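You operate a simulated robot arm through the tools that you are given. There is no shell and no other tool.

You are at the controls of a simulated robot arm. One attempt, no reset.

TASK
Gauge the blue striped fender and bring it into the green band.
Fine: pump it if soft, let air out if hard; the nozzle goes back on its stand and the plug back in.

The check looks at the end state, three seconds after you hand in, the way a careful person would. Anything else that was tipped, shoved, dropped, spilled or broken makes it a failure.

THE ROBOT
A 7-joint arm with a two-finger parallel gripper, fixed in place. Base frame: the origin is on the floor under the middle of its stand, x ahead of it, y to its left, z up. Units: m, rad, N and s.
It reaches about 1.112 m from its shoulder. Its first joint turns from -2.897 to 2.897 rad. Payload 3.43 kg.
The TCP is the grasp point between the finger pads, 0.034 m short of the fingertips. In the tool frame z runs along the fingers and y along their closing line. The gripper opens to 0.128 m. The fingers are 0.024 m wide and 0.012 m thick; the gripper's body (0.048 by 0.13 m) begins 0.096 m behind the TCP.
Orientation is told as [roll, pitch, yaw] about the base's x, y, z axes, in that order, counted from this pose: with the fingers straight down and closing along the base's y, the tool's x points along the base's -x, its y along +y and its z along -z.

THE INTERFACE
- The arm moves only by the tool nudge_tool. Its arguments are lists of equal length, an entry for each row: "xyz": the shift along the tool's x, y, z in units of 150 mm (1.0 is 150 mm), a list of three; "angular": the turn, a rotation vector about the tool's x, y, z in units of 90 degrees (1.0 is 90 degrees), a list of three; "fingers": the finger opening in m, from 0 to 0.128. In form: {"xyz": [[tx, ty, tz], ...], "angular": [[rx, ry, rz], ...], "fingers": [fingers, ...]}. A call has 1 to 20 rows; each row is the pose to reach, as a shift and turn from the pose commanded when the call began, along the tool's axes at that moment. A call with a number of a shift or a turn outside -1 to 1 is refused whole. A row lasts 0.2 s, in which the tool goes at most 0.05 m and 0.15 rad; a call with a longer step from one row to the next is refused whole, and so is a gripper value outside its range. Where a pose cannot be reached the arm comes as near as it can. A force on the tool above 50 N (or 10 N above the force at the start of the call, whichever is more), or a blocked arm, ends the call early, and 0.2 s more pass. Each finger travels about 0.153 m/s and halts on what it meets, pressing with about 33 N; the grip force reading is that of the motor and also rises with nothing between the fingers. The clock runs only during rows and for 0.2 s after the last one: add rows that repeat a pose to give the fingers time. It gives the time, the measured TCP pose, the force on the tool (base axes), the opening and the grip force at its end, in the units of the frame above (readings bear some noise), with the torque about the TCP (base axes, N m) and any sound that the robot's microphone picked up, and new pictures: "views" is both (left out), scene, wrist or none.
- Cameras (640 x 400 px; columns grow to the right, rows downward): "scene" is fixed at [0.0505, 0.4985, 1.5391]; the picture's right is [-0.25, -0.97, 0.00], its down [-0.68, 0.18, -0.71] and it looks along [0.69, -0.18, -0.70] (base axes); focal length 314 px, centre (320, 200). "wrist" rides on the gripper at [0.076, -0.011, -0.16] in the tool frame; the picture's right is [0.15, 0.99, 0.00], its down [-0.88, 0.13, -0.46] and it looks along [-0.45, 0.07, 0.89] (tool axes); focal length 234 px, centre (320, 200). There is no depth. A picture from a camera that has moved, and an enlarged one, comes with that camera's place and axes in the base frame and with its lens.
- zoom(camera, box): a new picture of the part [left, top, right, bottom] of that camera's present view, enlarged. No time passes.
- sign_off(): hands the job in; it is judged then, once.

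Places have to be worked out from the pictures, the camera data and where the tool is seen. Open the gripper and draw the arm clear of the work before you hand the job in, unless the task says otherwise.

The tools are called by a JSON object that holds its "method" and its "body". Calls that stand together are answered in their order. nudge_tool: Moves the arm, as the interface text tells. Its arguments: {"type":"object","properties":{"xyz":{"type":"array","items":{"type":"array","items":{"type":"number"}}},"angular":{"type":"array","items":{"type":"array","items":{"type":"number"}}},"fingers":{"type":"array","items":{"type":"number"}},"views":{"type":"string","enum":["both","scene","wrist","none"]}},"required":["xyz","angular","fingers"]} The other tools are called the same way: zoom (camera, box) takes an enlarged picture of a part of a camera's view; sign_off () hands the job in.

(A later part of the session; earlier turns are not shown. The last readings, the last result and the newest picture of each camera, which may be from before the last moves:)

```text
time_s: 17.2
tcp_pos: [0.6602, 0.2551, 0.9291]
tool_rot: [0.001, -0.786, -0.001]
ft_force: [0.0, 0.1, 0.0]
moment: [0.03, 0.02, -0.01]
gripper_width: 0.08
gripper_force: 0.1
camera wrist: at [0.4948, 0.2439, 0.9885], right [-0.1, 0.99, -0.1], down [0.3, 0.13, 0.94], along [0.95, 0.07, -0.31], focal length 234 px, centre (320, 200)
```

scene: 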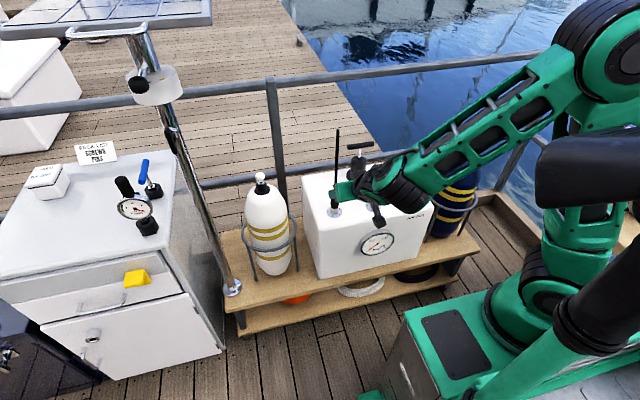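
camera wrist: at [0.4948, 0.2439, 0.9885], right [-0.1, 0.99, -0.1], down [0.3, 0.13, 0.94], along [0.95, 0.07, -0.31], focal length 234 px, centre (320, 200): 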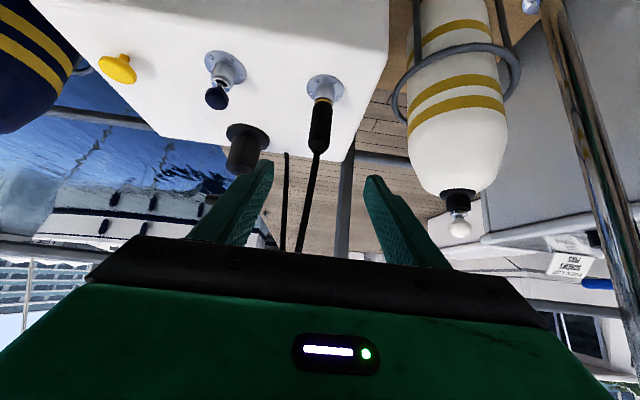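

{"method": "zoom", "body": {"camera": "wrist", "box": [250, 60, 390, 260]}}

{"method": "zoom", "body": {"camera": "scene", "box": [300, 120, 400, 220]}}

```text
2.00 times, centred on (320, 160) of wrist
camera zoom: at [0.4948, 0.2439, 0.9885], right [-0.1, 0.99, -0.1], down [0.3, 0.13, 0.94], along [0.95, 0.07, -0.31], focal length 468 px, centre (320, 280)
```

zoom: 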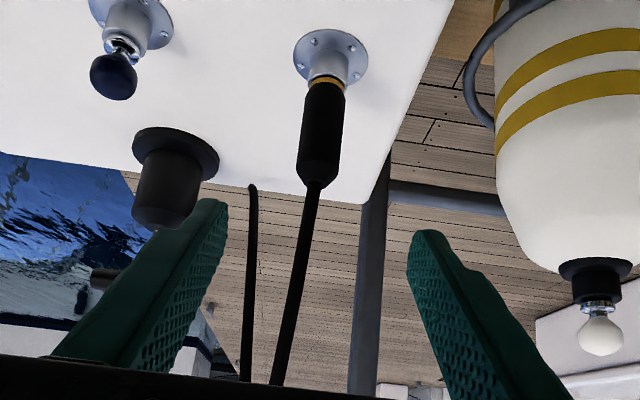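

```text
4.00 times, centred on (350, 170) of scene
camera zoom: at [0.0505, 0.4985, 1.5391], right [-0.25, -0.97, 0.0], down [-0.68, 0.18, -0.71], along [0.69, -0.18, -0.7], focal length 1258 px, centre (200, 320)
```

zoom: 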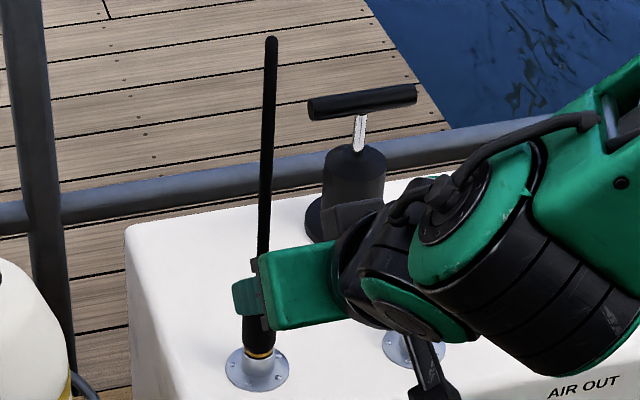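

From this view the nozzle axis is at about (0.773, 0.2545), and its straight grip section runs from z 0.762 to 0.812. I'll move along the 45° approach line and stop about 60 mm short to check.

{"method": "nudge_tool", "body": {"xyz": [[0.04, -0.002, 0.18], [0.08, -0.004, 0.36], [0.115, -0.004, 0.54], [0.115, -0.004, 0.75], [0.115, -0.004, 0.75]], "angular": [[0, 0, 0], [0, 0, 0], [0, 0, 0], [0, 0, 0], [0, 0, 0]], "fingers": [0.08, 0.08, 0.08, 0.08, 0.08], "views": "both"}}

{"method": "zoom", "body": {"camera": "wrist", "box": [220, 60, 420, 260]}}

{"method": "zoom", "body": {"camera": "scene", "box": [300, 150, 400, 230]}}

```text
time_s: 18.4
tcp_pos: [0.7287, 0.2548, 0.8353]
tool_rot: [0.001, -0.783, 0.0]
ft_force: [-0.5, 1.0, 0.7]
moment: [0.0, 0.02, 0.0]
gripper_width: 0.0798
gripper_force: 0.0
camera wrist: at [0.5613, 0.2428, 0.8954], right [-0.1, 0.99, -0.1], down [0.3, 0.13, 0.94], along [0.95, 0.07, -0.31], focal length 234 px, centre (320, 200)
```

scene: 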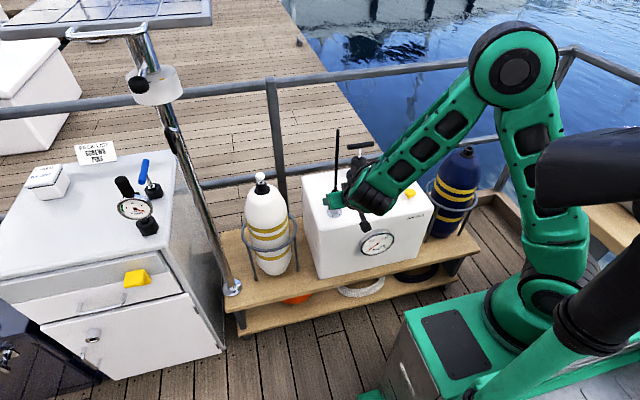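
wrist: 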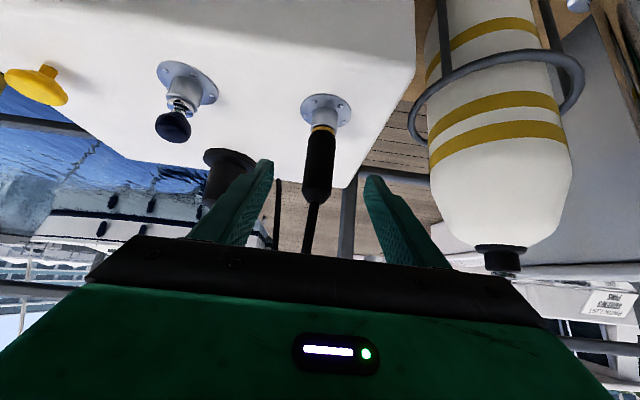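

```text
2.00 times, centred on (320, 160) of wrist
camera zoom: at [0.5613, 0.2428, 0.8954], right [-0.1, 0.99, -0.1], down [0.3, 0.13, 0.94], along [0.95, 0.07, -0.31], focal length 468 px, centre (320, 280)
```

zoom: 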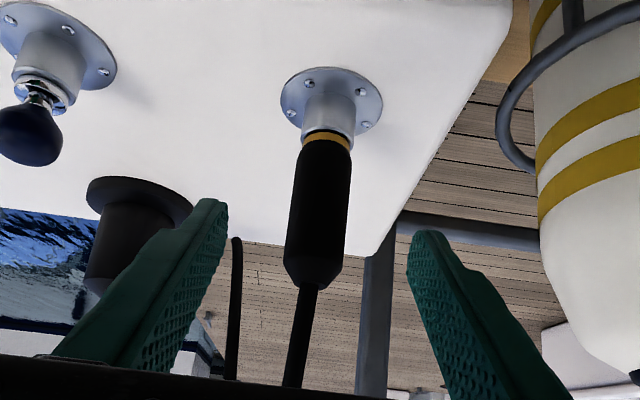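

```text
5.00 times, centred on (350, 190) of scene
camera zoom: at [0.0505, 0.4985, 1.5391], right [-0.25, -0.97, 0.0], down [-0.68, 0.18, -0.71], along [0.69, -0.18, -0.7], focal length 1572 px, centre (170, 250)
```

zoom: 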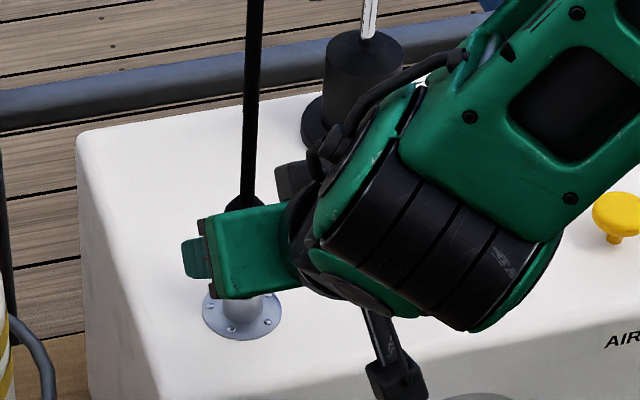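

Lateral alignment is good (axis y≈0.2544). I'll advance the last 63 mm along the approach line.

{"method": "nudge_tool", "body": {"xyz": [[0.0, 0, 0.15], [0.0, 0, 0.3], [0.002, 0, 0.42], [0.002, 0, 0.42]], "angular": [[0, 0, 0], [0, 0, 0], [0, 0, 0], [0, 0, 0]], "fingers": [0.07, 0.06, 0.05, 0.05], "views": "both"}}

{"method": "zoom", "body": {"camera": "wrist", "box": [220, 60, 420, 260]}}

{"method": "zoom", "body": {"camera": "scene", "box": [300, 150, 400, 230]}}

```text
time_s: 19.4
tcp_pos: [0.7711, 0.2563, 0.7912]
tool_rot: [0.0, -0.784, 0.001]
ft_force: [-0.5, -0.1, -0.5]
moment: [0.0, 0.01, -0.01]
gripper_width: 0.0499
gripper_force: 0.0
camera wrist: at [0.6049, 0.2442, 0.8503], right [-0.1, 0.99, -0.1], down [0.3, 0.13, 0.94], along [0.95, 0.07, -0.31], focal length 234 px, centre (320, 200)
```

scene: 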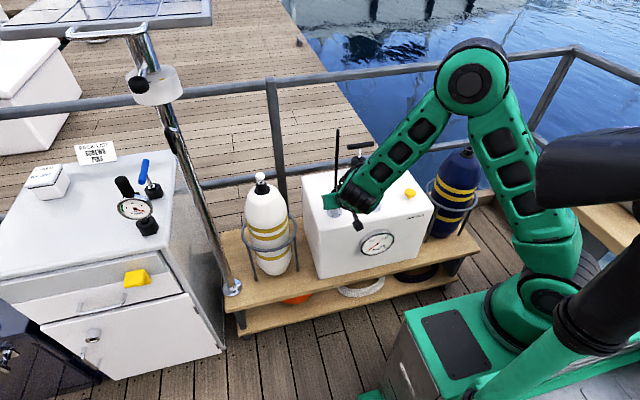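
wrist: 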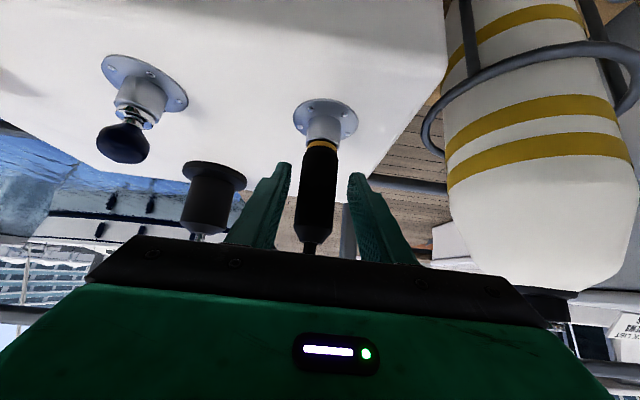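

```text
2.00 times, centred on (320, 160) of wrist
camera zoom: at [0.6049, 0.2442, 0.8503], right [-0.1, 0.99, -0.1], down [0.3, 0.13, 0.94], along [0.95, 0.07, -0.31], focal length 468 px, centre (320, 280)
```

zoom: 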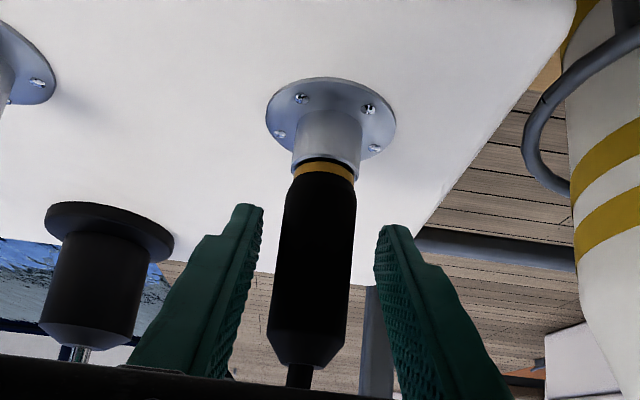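

```text
5.00 times, centred on (350, 190) of scene
camera zoom: at [0.0505, 0.4985, 1.5391], right [-0.25, -0.97, 0.0], down [-0.68, 0.18, -0.71], along [0.69, -0.18, -0.7], focal length 1572 px, centre (170, 250)
```

zoom: 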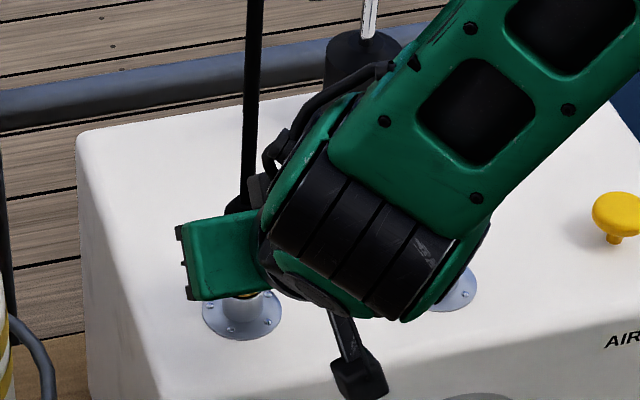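

The nozzle is between the fingers. I'll shift 1.3 mm toward -y to centre it and close the grip.

{"method": "nudge_tool", "body": {"xyz": [[0, -0.009, 0], [0, -0.009, 0], [0, -0.009, 0], [0, -0.009, 0], [0, -0.009, 0]], "angular": [[0, 0, 0], [0, 0, 0], [0, 0, 0], [0, 0, 0], [0, 0, 0]], "fingers": [0.045, 0.035, 0.02, 0.02, 0.02], "views": "both"}}

{"method": "zoom", "body": {"camera": "wrist", "box": [220, 60, 420, 260]}}

```text
time_s: 20.6
tcp_pos: [0.7708, 0.2537, 0.7919]
tool_rot: [-0.001, -0.784, 0.0]
ft_force: [-0.2, -0.3, 0.9]
moment: [-0.03, 0.0, 0.0]
gripper_width: 0.0271
gripper_force: 32.8
camera wrist: at [0.6049, 0.2426, 0.8509], right [-0.1, 0.99, -0.1], down [0.3, 0.13, 0.94], along [0.95, 0.07, -0.31], focal length 234 px, centre (320, 200)
```

scene: 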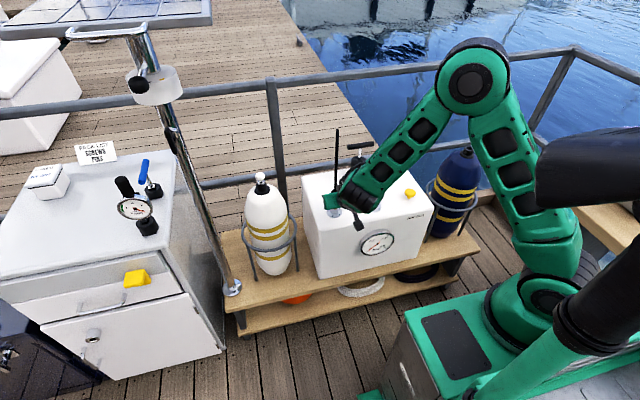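
wrist: 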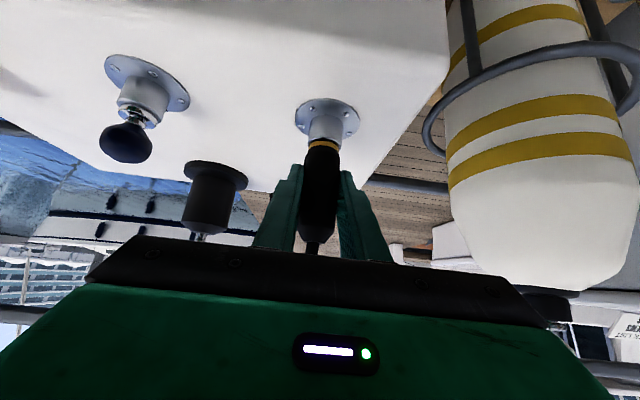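

```text
2.00 times, centred on (320, 160) of wrist
camera zoom: at [0.6049, 0.2426, 0.8509], right [-0.1, 0.99, -0.1], down [0.3, 0.13, 0.94], along [0.95, 0.07, -0.31], focal length 468 px, centre (320, 280)
```

zoom: 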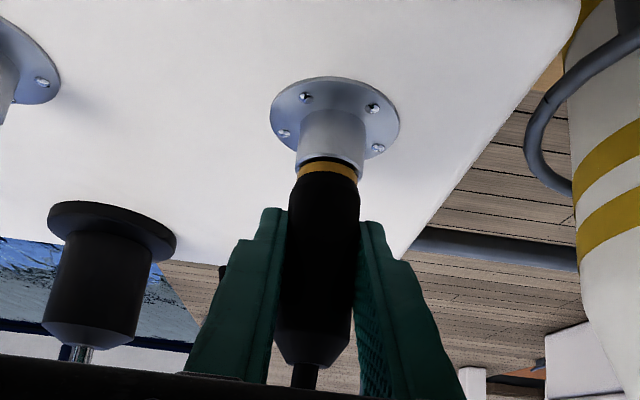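

The nozzle is gripped (27 mm, 33 N). I'll lift it straight up in base z out of the stand.

{"method": "nudge_tool", "body": {"xyz": [[-0.035, 0, -0.035], [-0.071, 0, -0.071], [-0.141, 0, -0.141], [-0.212, 0, -0.212]], "angular": [[0, 0, 0], [0, 0, 0], [0, 0, 0], [0, 0, 0]], "fingers": [0.02, 0.02, 0.02, 0.02], "views": "both"}}

{"method": "zoom", "body": {"camera": "wrist", "box": [220, 60, 420, 260]}}

{"method": "zoom", "body": {"camera": "scene", "box": [290, 100, 430, 230]}}

```text
time_s: 21.6
tcp_pos: [0.7729, 0.2537, 0.8358]
tool_rot: [-0.001, -0.782, -0.002]
ft_force: [-0.7, -0.5, -0.5]
moment: [-0.01, 0.0, -0.04]
gripper_width: 0.027
gripper_force: 33.4
camera wrist: at [0.606, 0.242, 0.8961], right [-0.1, 0.99, -0.1], down [0.3, 0.13, 0.94], along [0.95, 0.07, -0.31], focal length 234 px, centre (320, 200)
```

scene: 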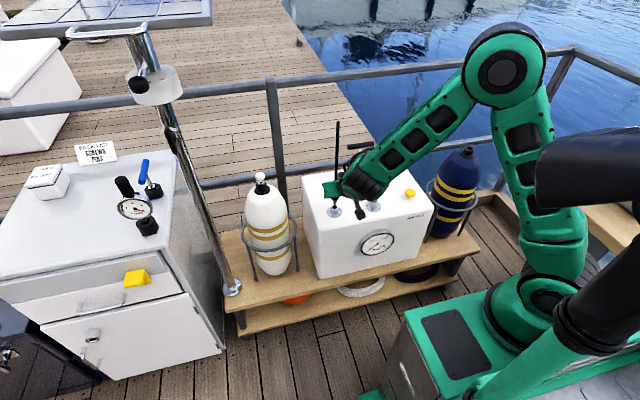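
wrist: 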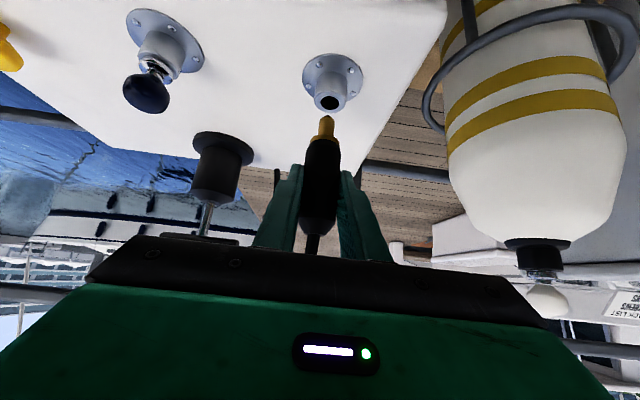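

```text
2.00 times, centred on (320, 160) of wrist
camera zoom: at [0.606, 0.242, 0.8961], right [-0.1, 0.99, -0.1], down [0.3, 0.13, 0.94], along [0.95, 0.07, -0.31], focal length 468 px, centre (320, 280)
```

zoom: 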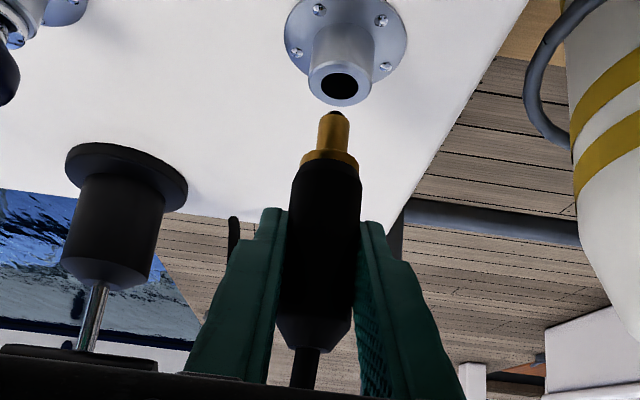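

```text
3.08 times, centred on (360, 165) of scene
camera zoom: at [0.0505, 0.4985, 1.5391], right [-0.25, -0.97, 0.0], down [-0.68, 0.18, -0.71], along [0.69, -0.18, -0.7], focal length 967 px, centre (197, 308)
```

zoom: 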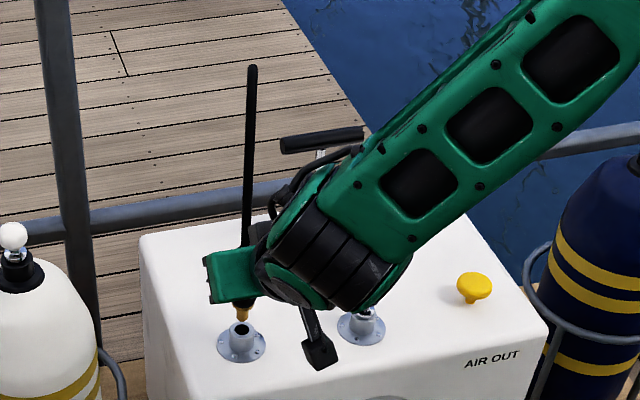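

The nozzle is out, with a brass spigot about 22 mm long. I'll raise it to TCP z≈0.96 and carry it toward the fender, watching the force for any pull from the hose.

{"method": "nudge_tool", "body": {"xyz": [[-0.195, 0, -0.195], [-0.39, 0, -0.39], [-0.584, 0, -0.585], [-0.584, -0.3, -0.585], [-0.584, -0.6, -0.585], [-0.584, -0.9, -0.585]], "angular": [[0, 0, 0], [0, 0, 0], [0, 0, 0], [0, 0, 0], [0, 0, 0], [0, 0, 0]], "fingers": [0.02, 0.02, 0.02, 0.02, 0.02, 0.02], "views": "both"}}

```text
time_s: 23.0
tcp_pos: [0.7733, 0.1193, 0.9601]
tool_rot: [0.0, -0.783, 0.0]
ft_force: [0.2, 0.9, -0.9]
moment: [-0.05, -0.02, 0.0]
gripper_width: 0.027
gripper_force: 34.0
camera wrist: at [0.6053, 0.1073, 1.0208], right [-0.1, 0.99, -0.1], down [0.3, 0.13, 0.94], along [0.95, 0.07, -0.31], focal length 234 px, centre (320, 200)
```

scene: 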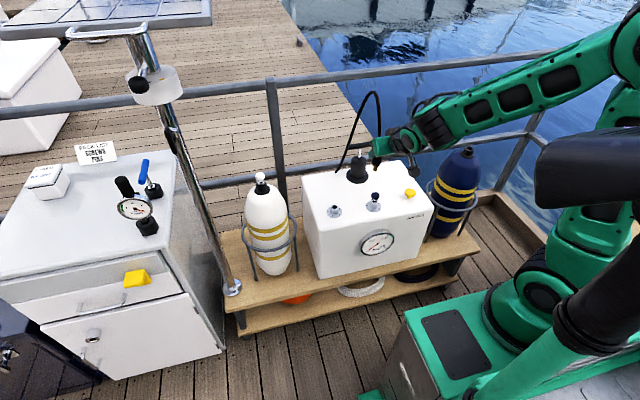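
wrist: 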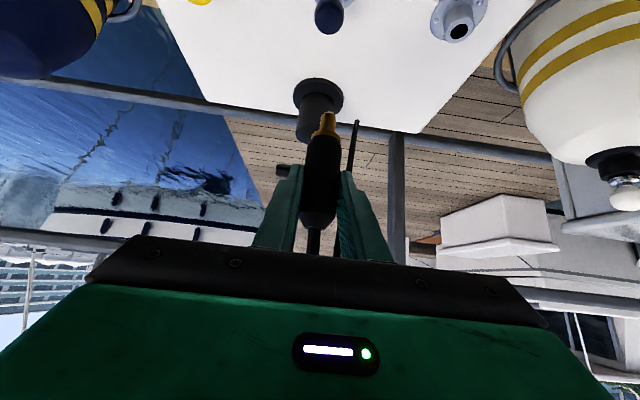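

There's no pull from the hose. I'll keep carrying the nozzle in -y toward the blue fender.

{"method": "nudge_tool", "body": {"xyz": [[-0.03, -0.3, 0.03], [-0.06, -0.6, 0.06], [-0.09, -0.9, 0.09]], "angular": [[0, 0, 0], [0, 0, 0], [0, 0, 0]], "fingers": [0.02, 0.02, 0.02], "views": "none"}}

{"method": "nudge_tool", "body": {"xyz": [[-0.03, -0.3, 0.03], [-0.06, -0.6, 0.06], [-0.09, -0.9, 0.09], [-0.09, -0.9, 0.09]], "angular": [[0, 0, 0], [0, 0, 0], [0, 0, 0], [0, 0, 0]], "fingers": [0.02, 0.02, 0.02, 0.02], "views": "both"}}

```text
time_s: 23.8
tcp_pos: [0.7912, -0.014, 0.9596]
tool_rot: [-0.002, -0.784, 0.002]
ft_force: [0.2, 0.0, -0.8]
moment: [-0.03, 0.01, -0.03]
gripper_width: 0.0286
gripper_force: 33.1
```

```text
time_s: 24.8
tcp_pos: [0.8087, -0.1529, 0.9609]
tool_rot: [0.0, -0.784, 0.0]
ft_force: [0.3, -1.1, -1.0]
moment: [0.03, 0.01, 0.03]
gripper_width: 0.0282
gripper_force: 32.8
camera wrist: at [0.6424, -0.1648, 1.0203], right [-0.1, 0.99, -0.1], down [0.3, 0.13, 0.94], along [0.95, 0.07, -0.31], focal length 234 px, centre (320, 200)
```

scene: 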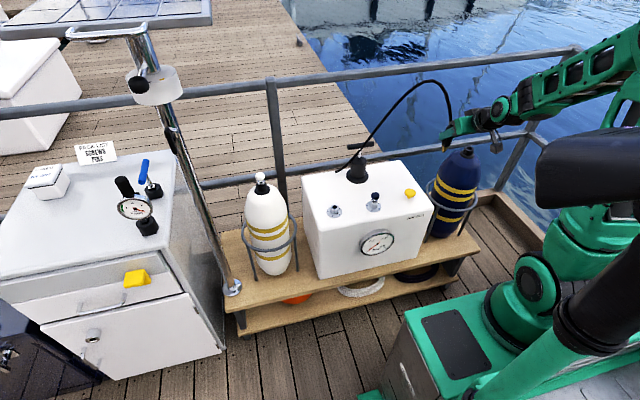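
wrist: 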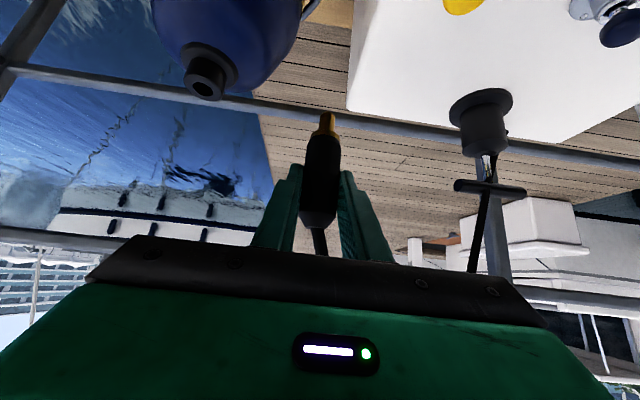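

That went smoothly. I'll do the final lateral move to hover just above the valve, then check the alignment closely.

{"method": "nudge_tool", "body": {"xyz": [[-0.014, -0.26, 0.042], [-0.028, -0.52, 0.084], [-0.042, -0.787, 0.126], [-0.042, -0.787, 0.126]], "angular": [[0, 0, 0], [0, 0, 0], [0, 0, 0], [0, 0, 0]], "fingers": [0.02, 0.02, 0.02, 0.02], "views": "both"}}

{"method": "zoom", "body": {"camera": "wrist", "box": [260, 60, 380, 220]}}

{"method": "zoom", "body": {"camera": "scene", "box": [420, 80, 520, 180]}}

```text
time_s: 25.8
tcp_pos: [0.8264, -0.2673, 0.952]
tool_rot: [-0.001, -0.784, -0.001]
ft_force: [0.1, 1.2, -0.7]
moment: [0.0, 0.02, 0.0]
gripper_width: 0.0283
gripper_force: 33.4
camera wrist: at [0.6604, -0.2803, 1.0113], right [-0.1, 0.99, -0.1], down [0.3, 0.13, 0.94], along [0.95, 0.07, -0.31], focal length 234 px, centre (320, 200)
```

scene: 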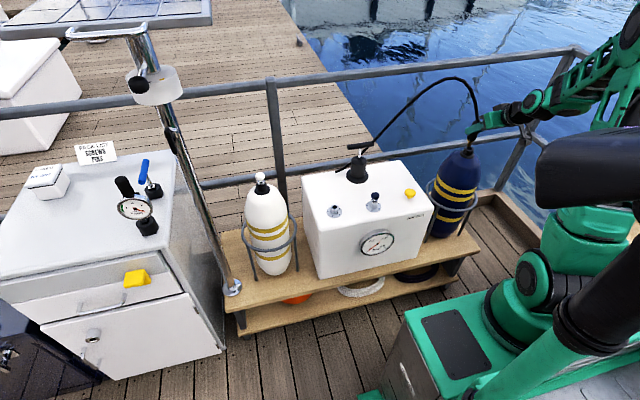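
wrist: 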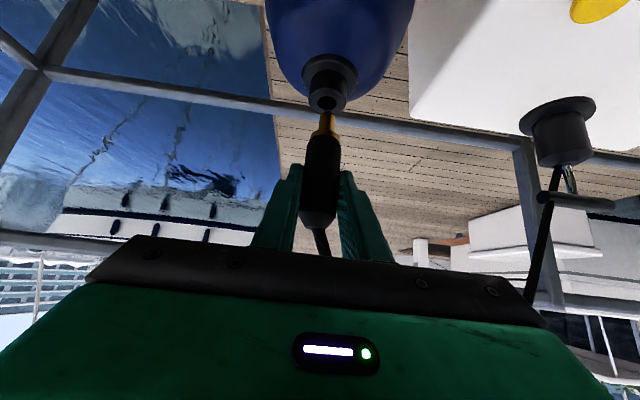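

```text
2.50 times, centred on (320, 140) of wrist
camera zoom: at [0.6604, -0.2803, 1.0113], right [-0.1, 0.99, -0.1], down [0.3, 0.13, 0.94], along [0.95, 0.07, -0.31], focal length 585 px, centre (320, 350)
```

zoom: 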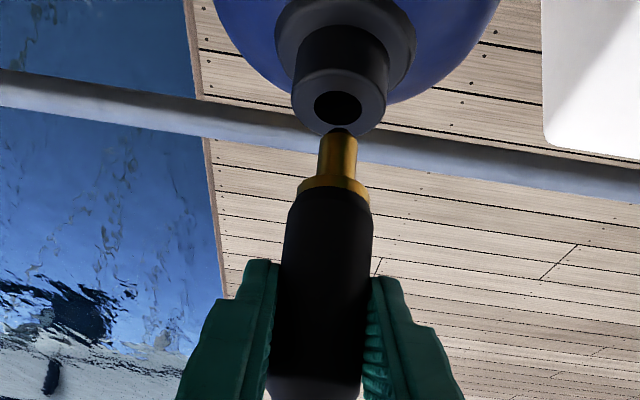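

```text
4.00 times, centred on (470, 130) of scene
camera zoom: at [0.0505, 0.4985, 1.5391], right [-0.25, -0.97, 0.0], down [-0.68, 0.18, -0.71], along [0.69, -0.18, -0.7], focal length 1258 px, centre (-280, 480)
```

zoom: 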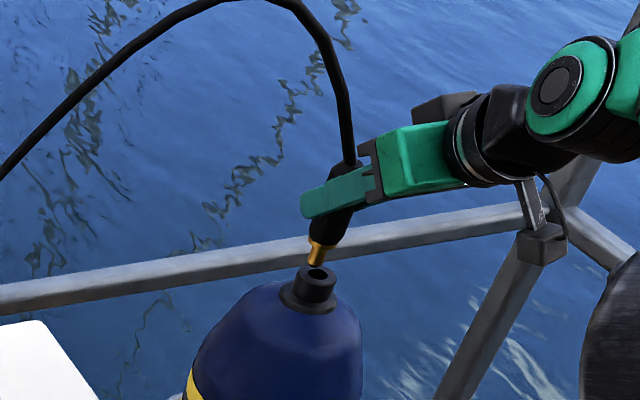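

Both views show the spigot tip about 10 mm above the valve hole and nearly in line with it. I'll zoom in further to measure the last offset.

{"method": "zoom", "body": {"camera": "scene", "box": [455, 130, 487, 150]}}

{"method": "zoom", "body": {"camera": "wrist", "box": [296, 80, 360, 130]}}

```text
16.00 times, centred on (471, 140) of scene
camera zoom: at [0.0505, 0.4985, 1.5391], right [-0.25, -0.97, 0.0], down [-0.68, 0.18, -0.71], along [0.69, -0.18, -0.7], focal length 5031 px, centre (-2096, 1160)
```

zoom: 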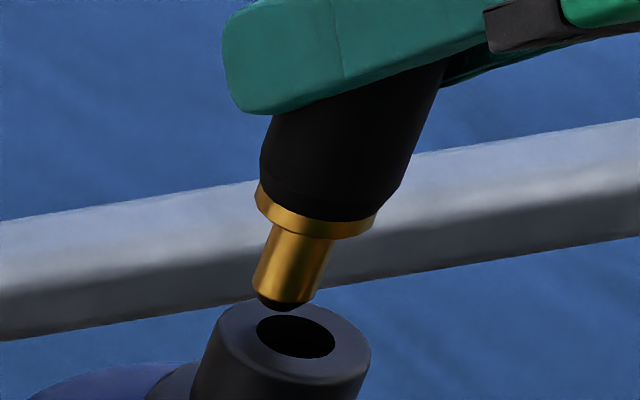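

```text
8.00 times, centred on (328, 105) of wrist
camera zoom: at [0.6604, -0.2803, 1.0113], right [-0.1, 0.99, -0.1], down [0.3, 0.13, 0.94], along [0.95, 0.07, -0.31], focal length 1873 px, centre (256, 960)
```

zoom: 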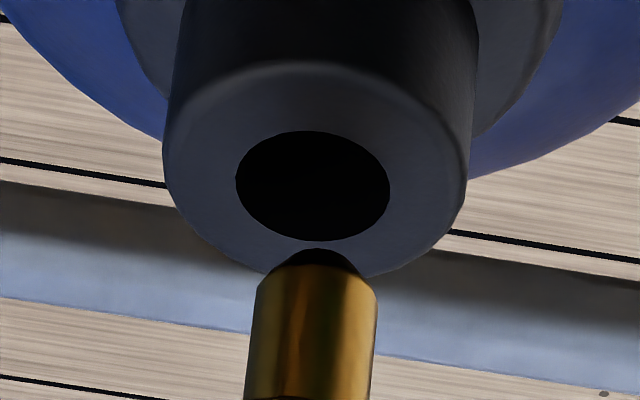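

Solving both views together, the hole is about 6 mm in -x and 2 mm in -y from the spigot axis, and roughly 8 mm below it. I'll make that correction and check again.

{"method": "nudge_tool", "body": {"xyz": [[0.0283, -0.0133, -0.0282], [0.0283, -0.0133, -0.0282]], "angular": [[0, 0, 0], [0, 0, 0]], "fingers": [0.02, 0.02], "views": "none"}}

{"method": "zoom", "body": {"camera": "scene", "box": [455, 130, 487, 150]}}

{"method": "zoom", "body": {"camera": "wrist", "box": [296, 80, 360, 130]}}

```text
time_s: 26.4
tcp_pos: [0.8219, -0.2707, 0.9521]
tool_rot: [-0.001, -0.784, 0.001]
ft_force: [0.0, -0.1, -1.0]
moment: [-0.04, 0.01, 0.02]
gripper_width: 0.0284
gripper_force: 32.8
```

```text
16.00 times, centred on (471, 140) of scene
camera zoom: at [0.0505, 0.4985, 1.5391], right [-0.25, -0.97, 0.0], down [-0.68, 0.18, -0.71], along [0.69, -0.18, -0.7], focal length 5031 px, centre (-2096, 1160)
```

zoom: 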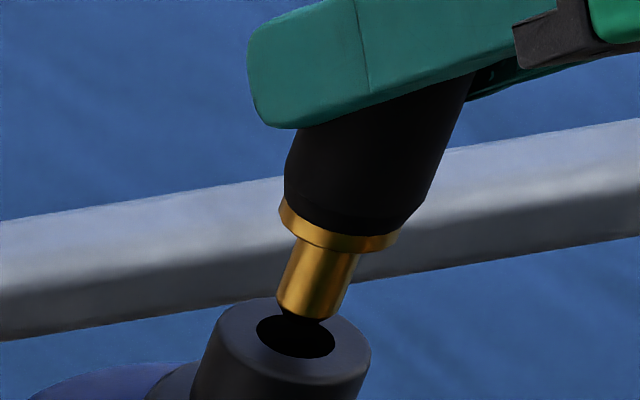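

```text
8.00 times, centred on (328, 105) of wrist
camera zoom: at [0.6543, -0.2825, 1.0113], right [-0.1, 0.99, -0.1], down [0.3, 0.13, 0.94], along [0.95, 0.07, -0.31], focal length 1873 px, centre (256, 960)
```

zoom: 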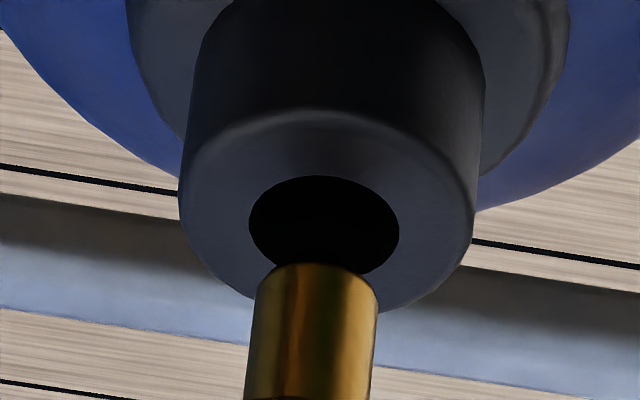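

Both views now show the spigot in line with the hole. I'll lower straight down in small steps while watching the force.

{"method": "nudge_tool", "body": {"xyz": [[0.0377, 0, 0.0378], [0.066, 0, 0.066], [0.085, 0, 0.085], [0.104, 0, 0.104], [0.118, 0, 0.118]], "angular": [[0, 0, 0], [0, 0, 0], [0, 0, 0], [0, 0, 0], [0, 0, 0]], "fingers": [0.02, 0.02, 0.02, 0.02, 0.02], "views": "both"}}

{"method": "zoom", "body": {"camera": "scene", "box": [455, 130, 487, 150]}}

{"method": "zoom", "body": {"camera": "wrist", "box": [280, 80, 376, 150]}}

```text
time_s: 27.6
tcp_pos: [0.8224, -0.2697, 0.9279]
tool_rot: [-0.001, -0.785, -0.001]
ft_force: [0.4, -0.6, 0.3]
moment: [0.0, 0.01, 0.0]
gripper_width: 0.028
gripper_force: 33.0
camera wrist: at [0.6551, -0.2823, 0.9866], right [-0.1, 0.99, -0.1], down [0.3, 0.13, 0.94], along [0.95, 0.07, -0.31], focal length 234 px, centre (320, 200)
```

scene: 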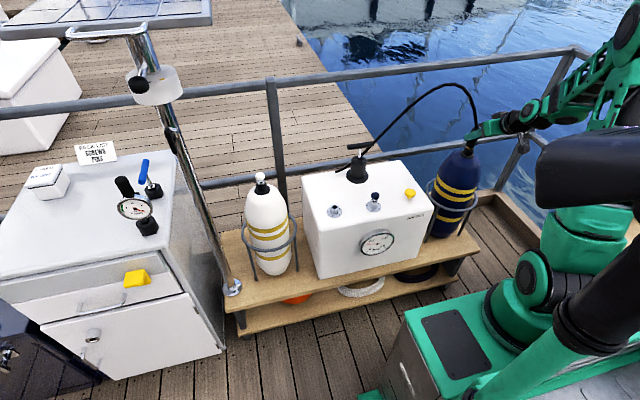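
wrist: 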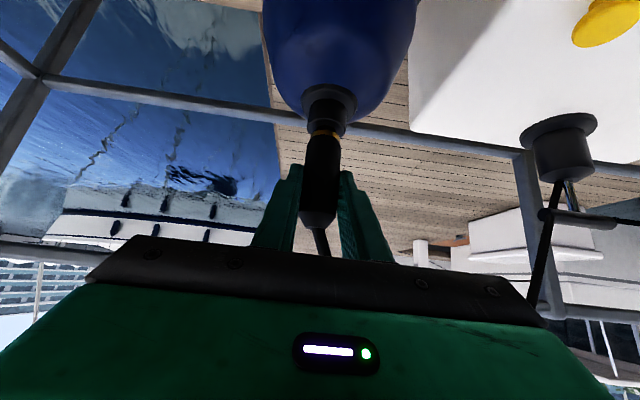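

```text
16.00 times, centred on (471, 140) of scene
camera zoom: at [0.0505, 0.4985, 1.5391], right [-0.25, -0.97, 0.0], down [-0.68, 0.18, -0.71], along [0.69, -0.18, -0.7], focal length 5031 px, centre (-2096, 1160)
```

zoom: 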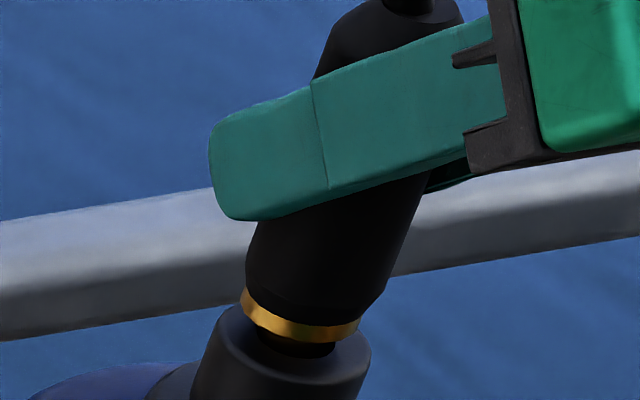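

```text
5.71 times, centred on (328, 115) of wrist
camera zoom: at [0.6551, -0.2823, 0.9866], right [-0.1, 0.99, -0.1], down [0.3, 0.13, 0.94], along [0.95, 0.07, -0.31], focal length 1338 px, centre (274, 686)
```

zoom: 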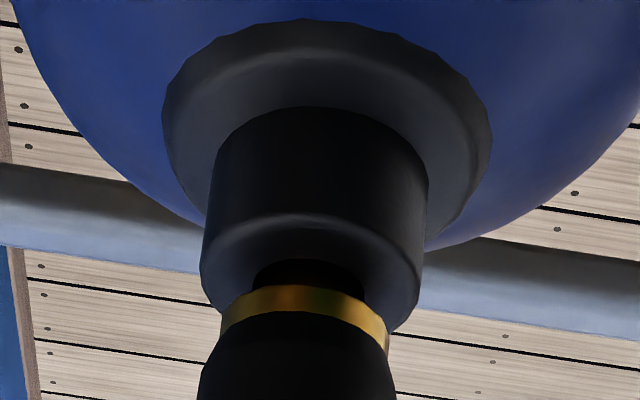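

The spigot is in the valve and the brass ring is a few mm above the rim with no force yet. I'll keep going down gently until it seats.

{"method": "nudge_tool", "body": {"xyz": [[0.012, 0, 0.012], [0.024, 0, 0.024], [0.033, 0, 0.033], [0.042, 0, 0.042]], "angular": [[0, 0, 0], [0, 0, 0], [0, 0, 0], [0, 0, 0]], "fingers": [0.02, 0.02, 0.02, 0.02], "views": "both"}}

{"method": "zoom", "body": {"camera": "scene", "box": [455, 130, 487, 150]}}

{"method": "zoom", "body": {"camera": "scene", "box": [350, 220, 414, 260]}}

```text
time_s: 28.6
tcp_pos: [0.8228, -0.2696, 0.9231]
tool_rot: [-0.004, -0.793, 0.001]
ft_force: [-4.0, 2.0, 44.2]
moment: [0.12, -0.31, 0.07]
gripper_width: 0.0283
gripper_force: 32.7
camera wrist: at [0.6555, -0.2822, 0.9806], right [-0.1, 0.99, -0.11], down [0.29, 0.13, 0.95], along [0.95, 0.07, -0.3], focal length 234 px, centre (320, 200)
```

scene: 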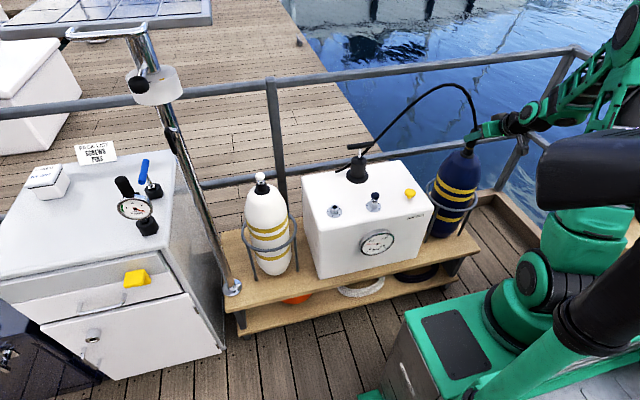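
wrist: 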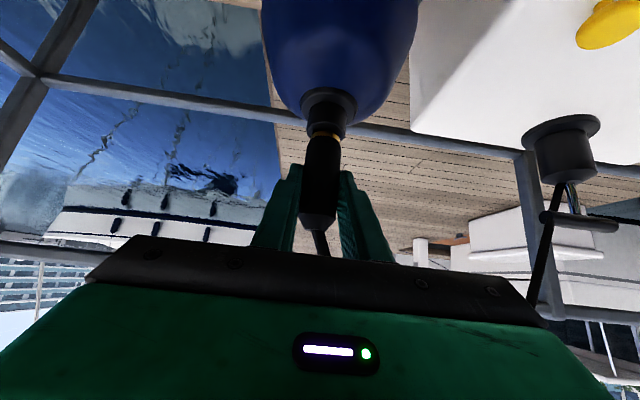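

```text
16.00 times, centred on (471, 140) of scene
camera zoom: at [0.0505, 0.4985, 1.5391], right [-0.25, -0.97, 0.0], down [-0.68, 0.18, -0.71], along [0.69, -0.18, -0.7], focal length 5031 px, centre (-2096, 1160)
```

zoom: 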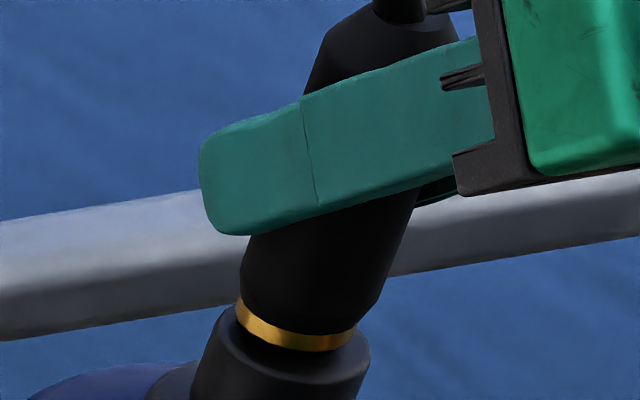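

```text
10.00 times, centred on (382, 240) of scene
camera zoom: at [0.0505, 0.4985, 1.5391], right [-0.25, -0.97, 0.0], down [-0.68, 0.18, -0.71], along [0.69, -0.18, -0.7], focal length 3144 px, centre (-300, -200)
```

zoom: 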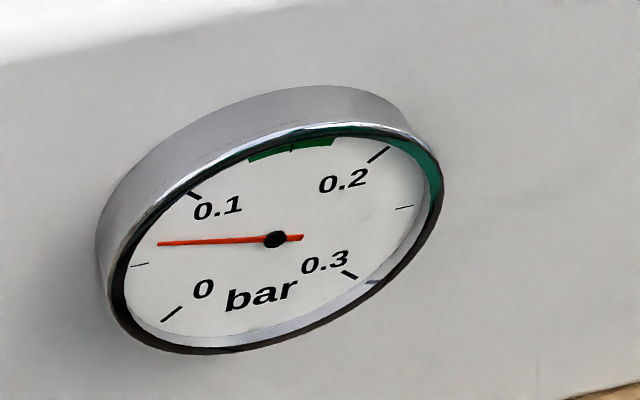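

The gauge has come up to about 0.06 bar, so the fender is soft and needs pumping to about 0.15. The nozzle is seated at 44 N, so I'll ease off a little and look again before releasing.

{"method": "nudge_tool", "body": {"xyz": [[-0.012, 0, -0.012], [-0.018, 0, -0.018], [-0.018, 0, -0.018]], "angular": [[0, 0, 0], [0, 0, 0], [0, 0, 0]], "fingers": [0.02, 0.02, 0.02], "views": "none"}}

{"method": "zoom", "body": {"camera": "scene", "box": [455, 130, 487, 150]}}

{"method": "zoom", "body": {"camera": "scene", "box": [350, 220, 414, 260]}}

```text
time_s: 29.4
tcp_pos: [0.8217, -0.2701, 0.9224]
tool_rot: [-0.003, -0.783, 0.0]
ft_force: [5.4, -0.9, 30.0]
moment: [-0.08, -0.72, -0.03]
gripper_width: 0.0284
gripper_force: 33.5
```

```text
16.00 times, centred on (471, 140) of scene
camera zoom: at [0.0505, 0.4985, 1.5391], right [-0.25, -0.97, 0.0], down [-0.68, 0.18, -0.71], along [0.69, -0.18, -0.7], focal length 5031 px, centre (-2096, 1160)
```

zoom: 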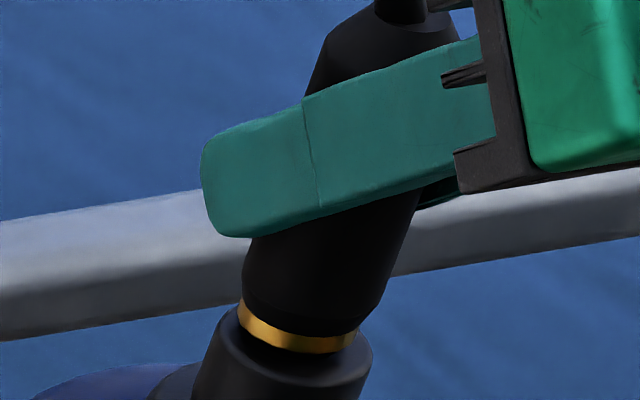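

```text
10.00 times, centred on (382, 240) of scene
camera zoom: at [0.0505, 0.4985, 1.5391], right [-0.25, -0.97, 0.0], down [-0.68, 0.18, -0.71], along [0.69, -0.18, -0.7], focal length 3144 px, centre (-300, -200)
```

zoom: 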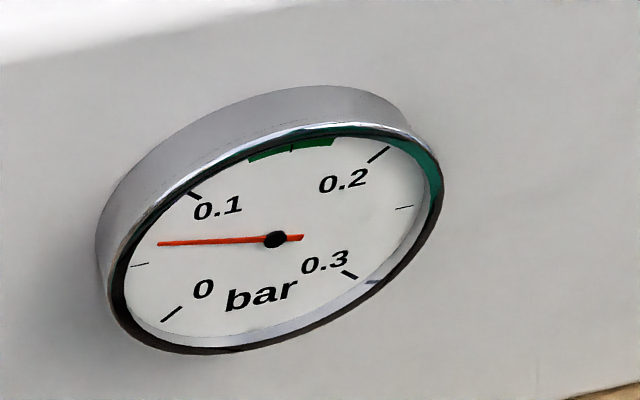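

The gauge still reads about 0.06 bar. I'll ease off the remaining load.

{"method": "nudge_tool", "body": {"xyz": [[-0.008, 0, -0.008], [-0.012, 0, -0.012], [-0.012, 0, -0.012]], "angular": [[0, 0, 0], [0, 0, 0], [0, 0, 0]], "fingers": [0.02, 0.02, 0.02], "views": "none"}}

{"method": "zoom", "body": {"camera": "scene", "box": [455, 130, 487, 150]}}

{"method": "zoom", "body": {"camera": "scene", "box": [350, 220, 414, 260]}}

```text
time_s: 30.2
tcp_pos: [0.8207, -0.2701, 0.9227]
tool_rot: [0.0, -0.778, -0.001]
ft_force: [2.6, 0.5, 1.9]
moment: [-0.02, -0.18, 0.0]
gripper_width: 0.0279
gripper_force: 33.3
```

```text
16.00 times, centred on (471, 140) of scene
camera zoom: at [0.0505, 0.4985, 1.5391], right [-0.25, -0.97, 0.0], down [-0.68, 0.18, -0.71], along [0.69, -0.18, -0.7], focal length 5031 px, centre (-2096, 1160)
```

zoom: 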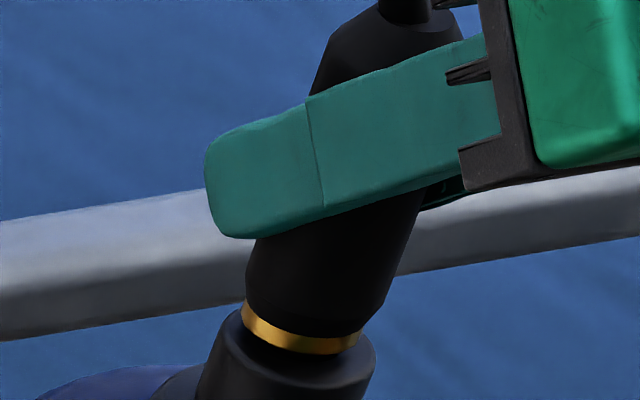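

```text
10.00 times, centred on (382, 240) of scene
camera zoom: at [0.0505, 0.4985, 1.5391], right [-0.25, -0.97, 0.0], down [-0.68, 0.18, -0.71], along [0.69, -0.18, -0.7], focal length 3144 px, centre (-300, -200)
```

zoom: 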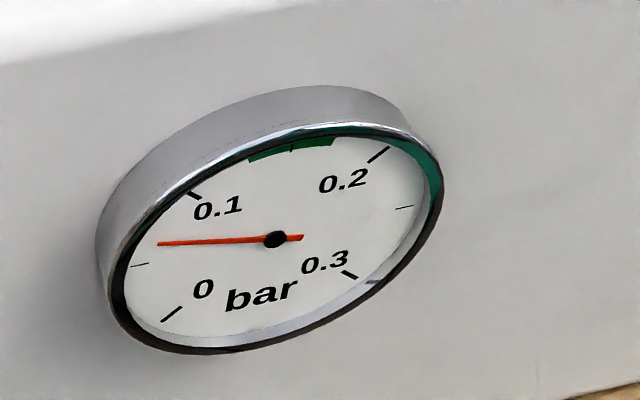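

The load is gone, the nozzle is seated and the gauge is steady. I'll open the fingers and back out along the tool axis.

{"method": "nudge_tool", "body": {"xyz": [[0, 0, 0], [0, 0, 0], [0, 0, 0], [0, 0, -0.1], [0, 0, -0.3], [0, 0, -0.5]], "angular": [[0, 0, 0], [0, 0, 0], [0, 0, 0], [0, 0, 0], [0, 0, 0], [0, 0, 0]], "fingers": [0.04, 0.06, 0.07, 0.07, 0.07, 0.07], "views": "both"}}

{"method": "zoom", "body": {"camera": "scene", "box": [330, 60, 530, 260]}}

{"method": "zoom", "body": {"camera": "scene", "box": [350, 220, 414, 260]}}

```text
time_s: 31.6
tcp_pos: [0.7703, -0.2712, 0.9761]
tool_rot: [0.0, -0.783, 0.0]
ft_force: [-0.2, -0.4, -0.3]
moment: [-0.01, -0.01, 0.02]
gripper_width: 0.0698
gripper_force: 0.1
camera wrist: at [0.6039, -0.2838, 1.036], right [-0.1, 0.99, -0.1], down [0.3, 0.13, 0.94], along [0.95, 0.07, -0.31], focal length 234 px, centre (320, 200)
```

scene: 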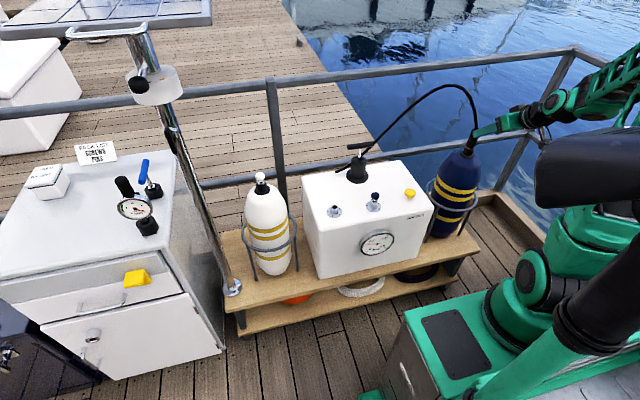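
wrist: 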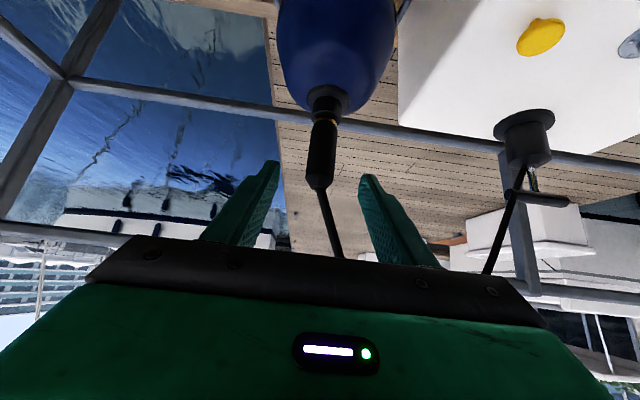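

```text
2.00 times, centred on (430, 160) of scene
camera zoom: at [0.0505, 0.4985, 1.5391], right [-0.25, -0.97, 0.0], down [-0.68, 0.18, -0.71], along [0.69, -0.18, -0.7], focal length 629 px, centre (100, 280)
```

zoom: 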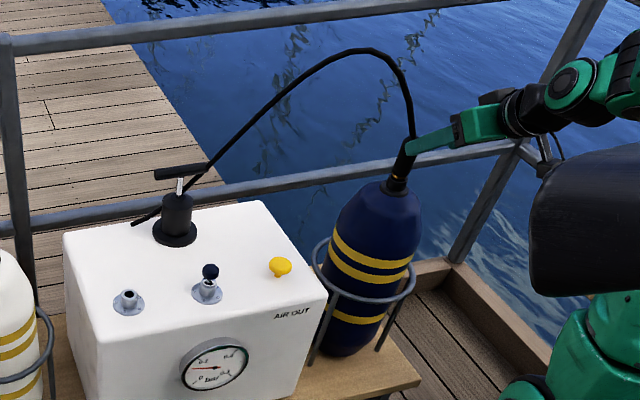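

```text
10.00 times, centred on (382, 240) of scene
camera zoom: at [0.0505, 0.4985, 1.5391], right [-0.25, -0.97, 0.0], down [-0.68, 0.18, -0.71], along [0.69, -0.18, -0.7], focal length 3144 px, centre (-300, -200)
```

zoom: 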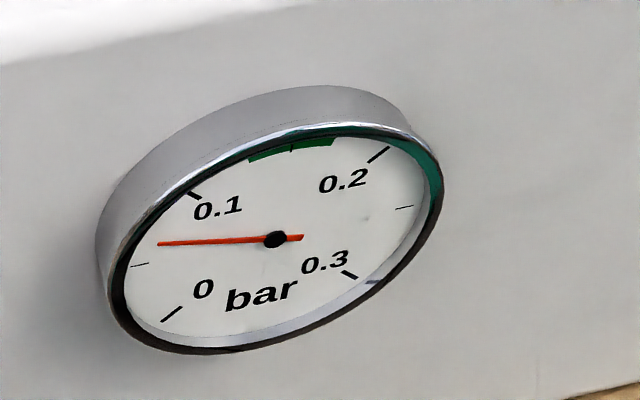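

The nozzle stays in on its own and the gauge holds at about 0.06 bar. Now for the pump handle, a T-bar along y near (0.933, 0.116, 0.885). The hose passes near its -y end, so I'll back away first, bring the gripper upright, and go around at x≈0.65.

{"method": "nudge_tool", "body": {"xyz": [[0.05, 0, -0.2], [0.1, 0, -0.4], [0.16, 0.1, -0.55], [0.22, 0.22, -0.68], [0.27, 0.34, -0.77], [0.313, 0.467, -0.819], [0.313, 0.467, -0.819]], "angular": [[0, 0, 0], [0, 0.083, 0], [0, 0.166, 0], [0, 0.25, 0], [0, 0.333, 0], [0, 0.416, 0], [0, 0.4985, 0]], "fingers": [0.07, 0.07, 0.07, 0.07, 0.07, 0.07, 0.07], "views": "none"}}

{"method": "nudge_tool", "body": {"xyz": [[0, 0.25, 0], [0, 0.5, 0], [0, 0.75, 0], [0, 0.95, 0], [0, 0.95, 0]], "angular": [[0, 0, -0.09], [0, 0, -0.18], [0, 0, -0.27], [0, 0, -0.36], [0, 0, -0.45]], "fingers": [0.07, 0.07, 0.07, 0.07, 0.07], "views": "both"}}

```text
time_s: 33.2
tcp_pos: [0.6487, -0.1999, 1.0318]
tool_rot: [-0.001, 0.002, -0.001]
ft_force: [-1.6, 0.2, 0.6]
moment: [0.02, -0.05, -0.02]
gripper_width: 0.0701
gripper_force: 0.1
```

```text
time_s: 34.4
tcp_pos: [0.6496, -0.0578, 1.0308]
tool_rot: [0.0, -0.001, 0.71]
ft_force: [-0.2, 0.1, -0.8]
moment: [0.0, -0.03, 0.03]
gripper_width: 0.0703
gripper_force: 0.0
camera wrist: at [0.6, -0.1163, 1.1914], right [-0.75, 0.66, 0.0], down [0.58, 0.67, 0.46], along [0.3, 0.34, -0.89], focal length 234 px, centre (320, 200)
```

scene: 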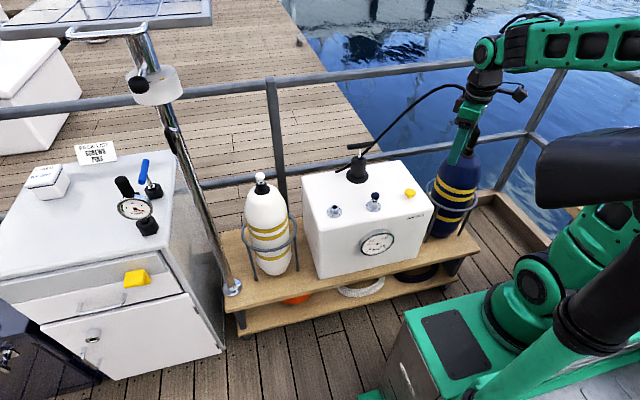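
wrist: 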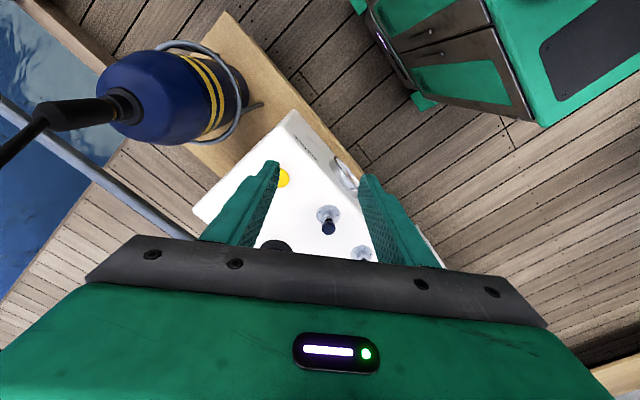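

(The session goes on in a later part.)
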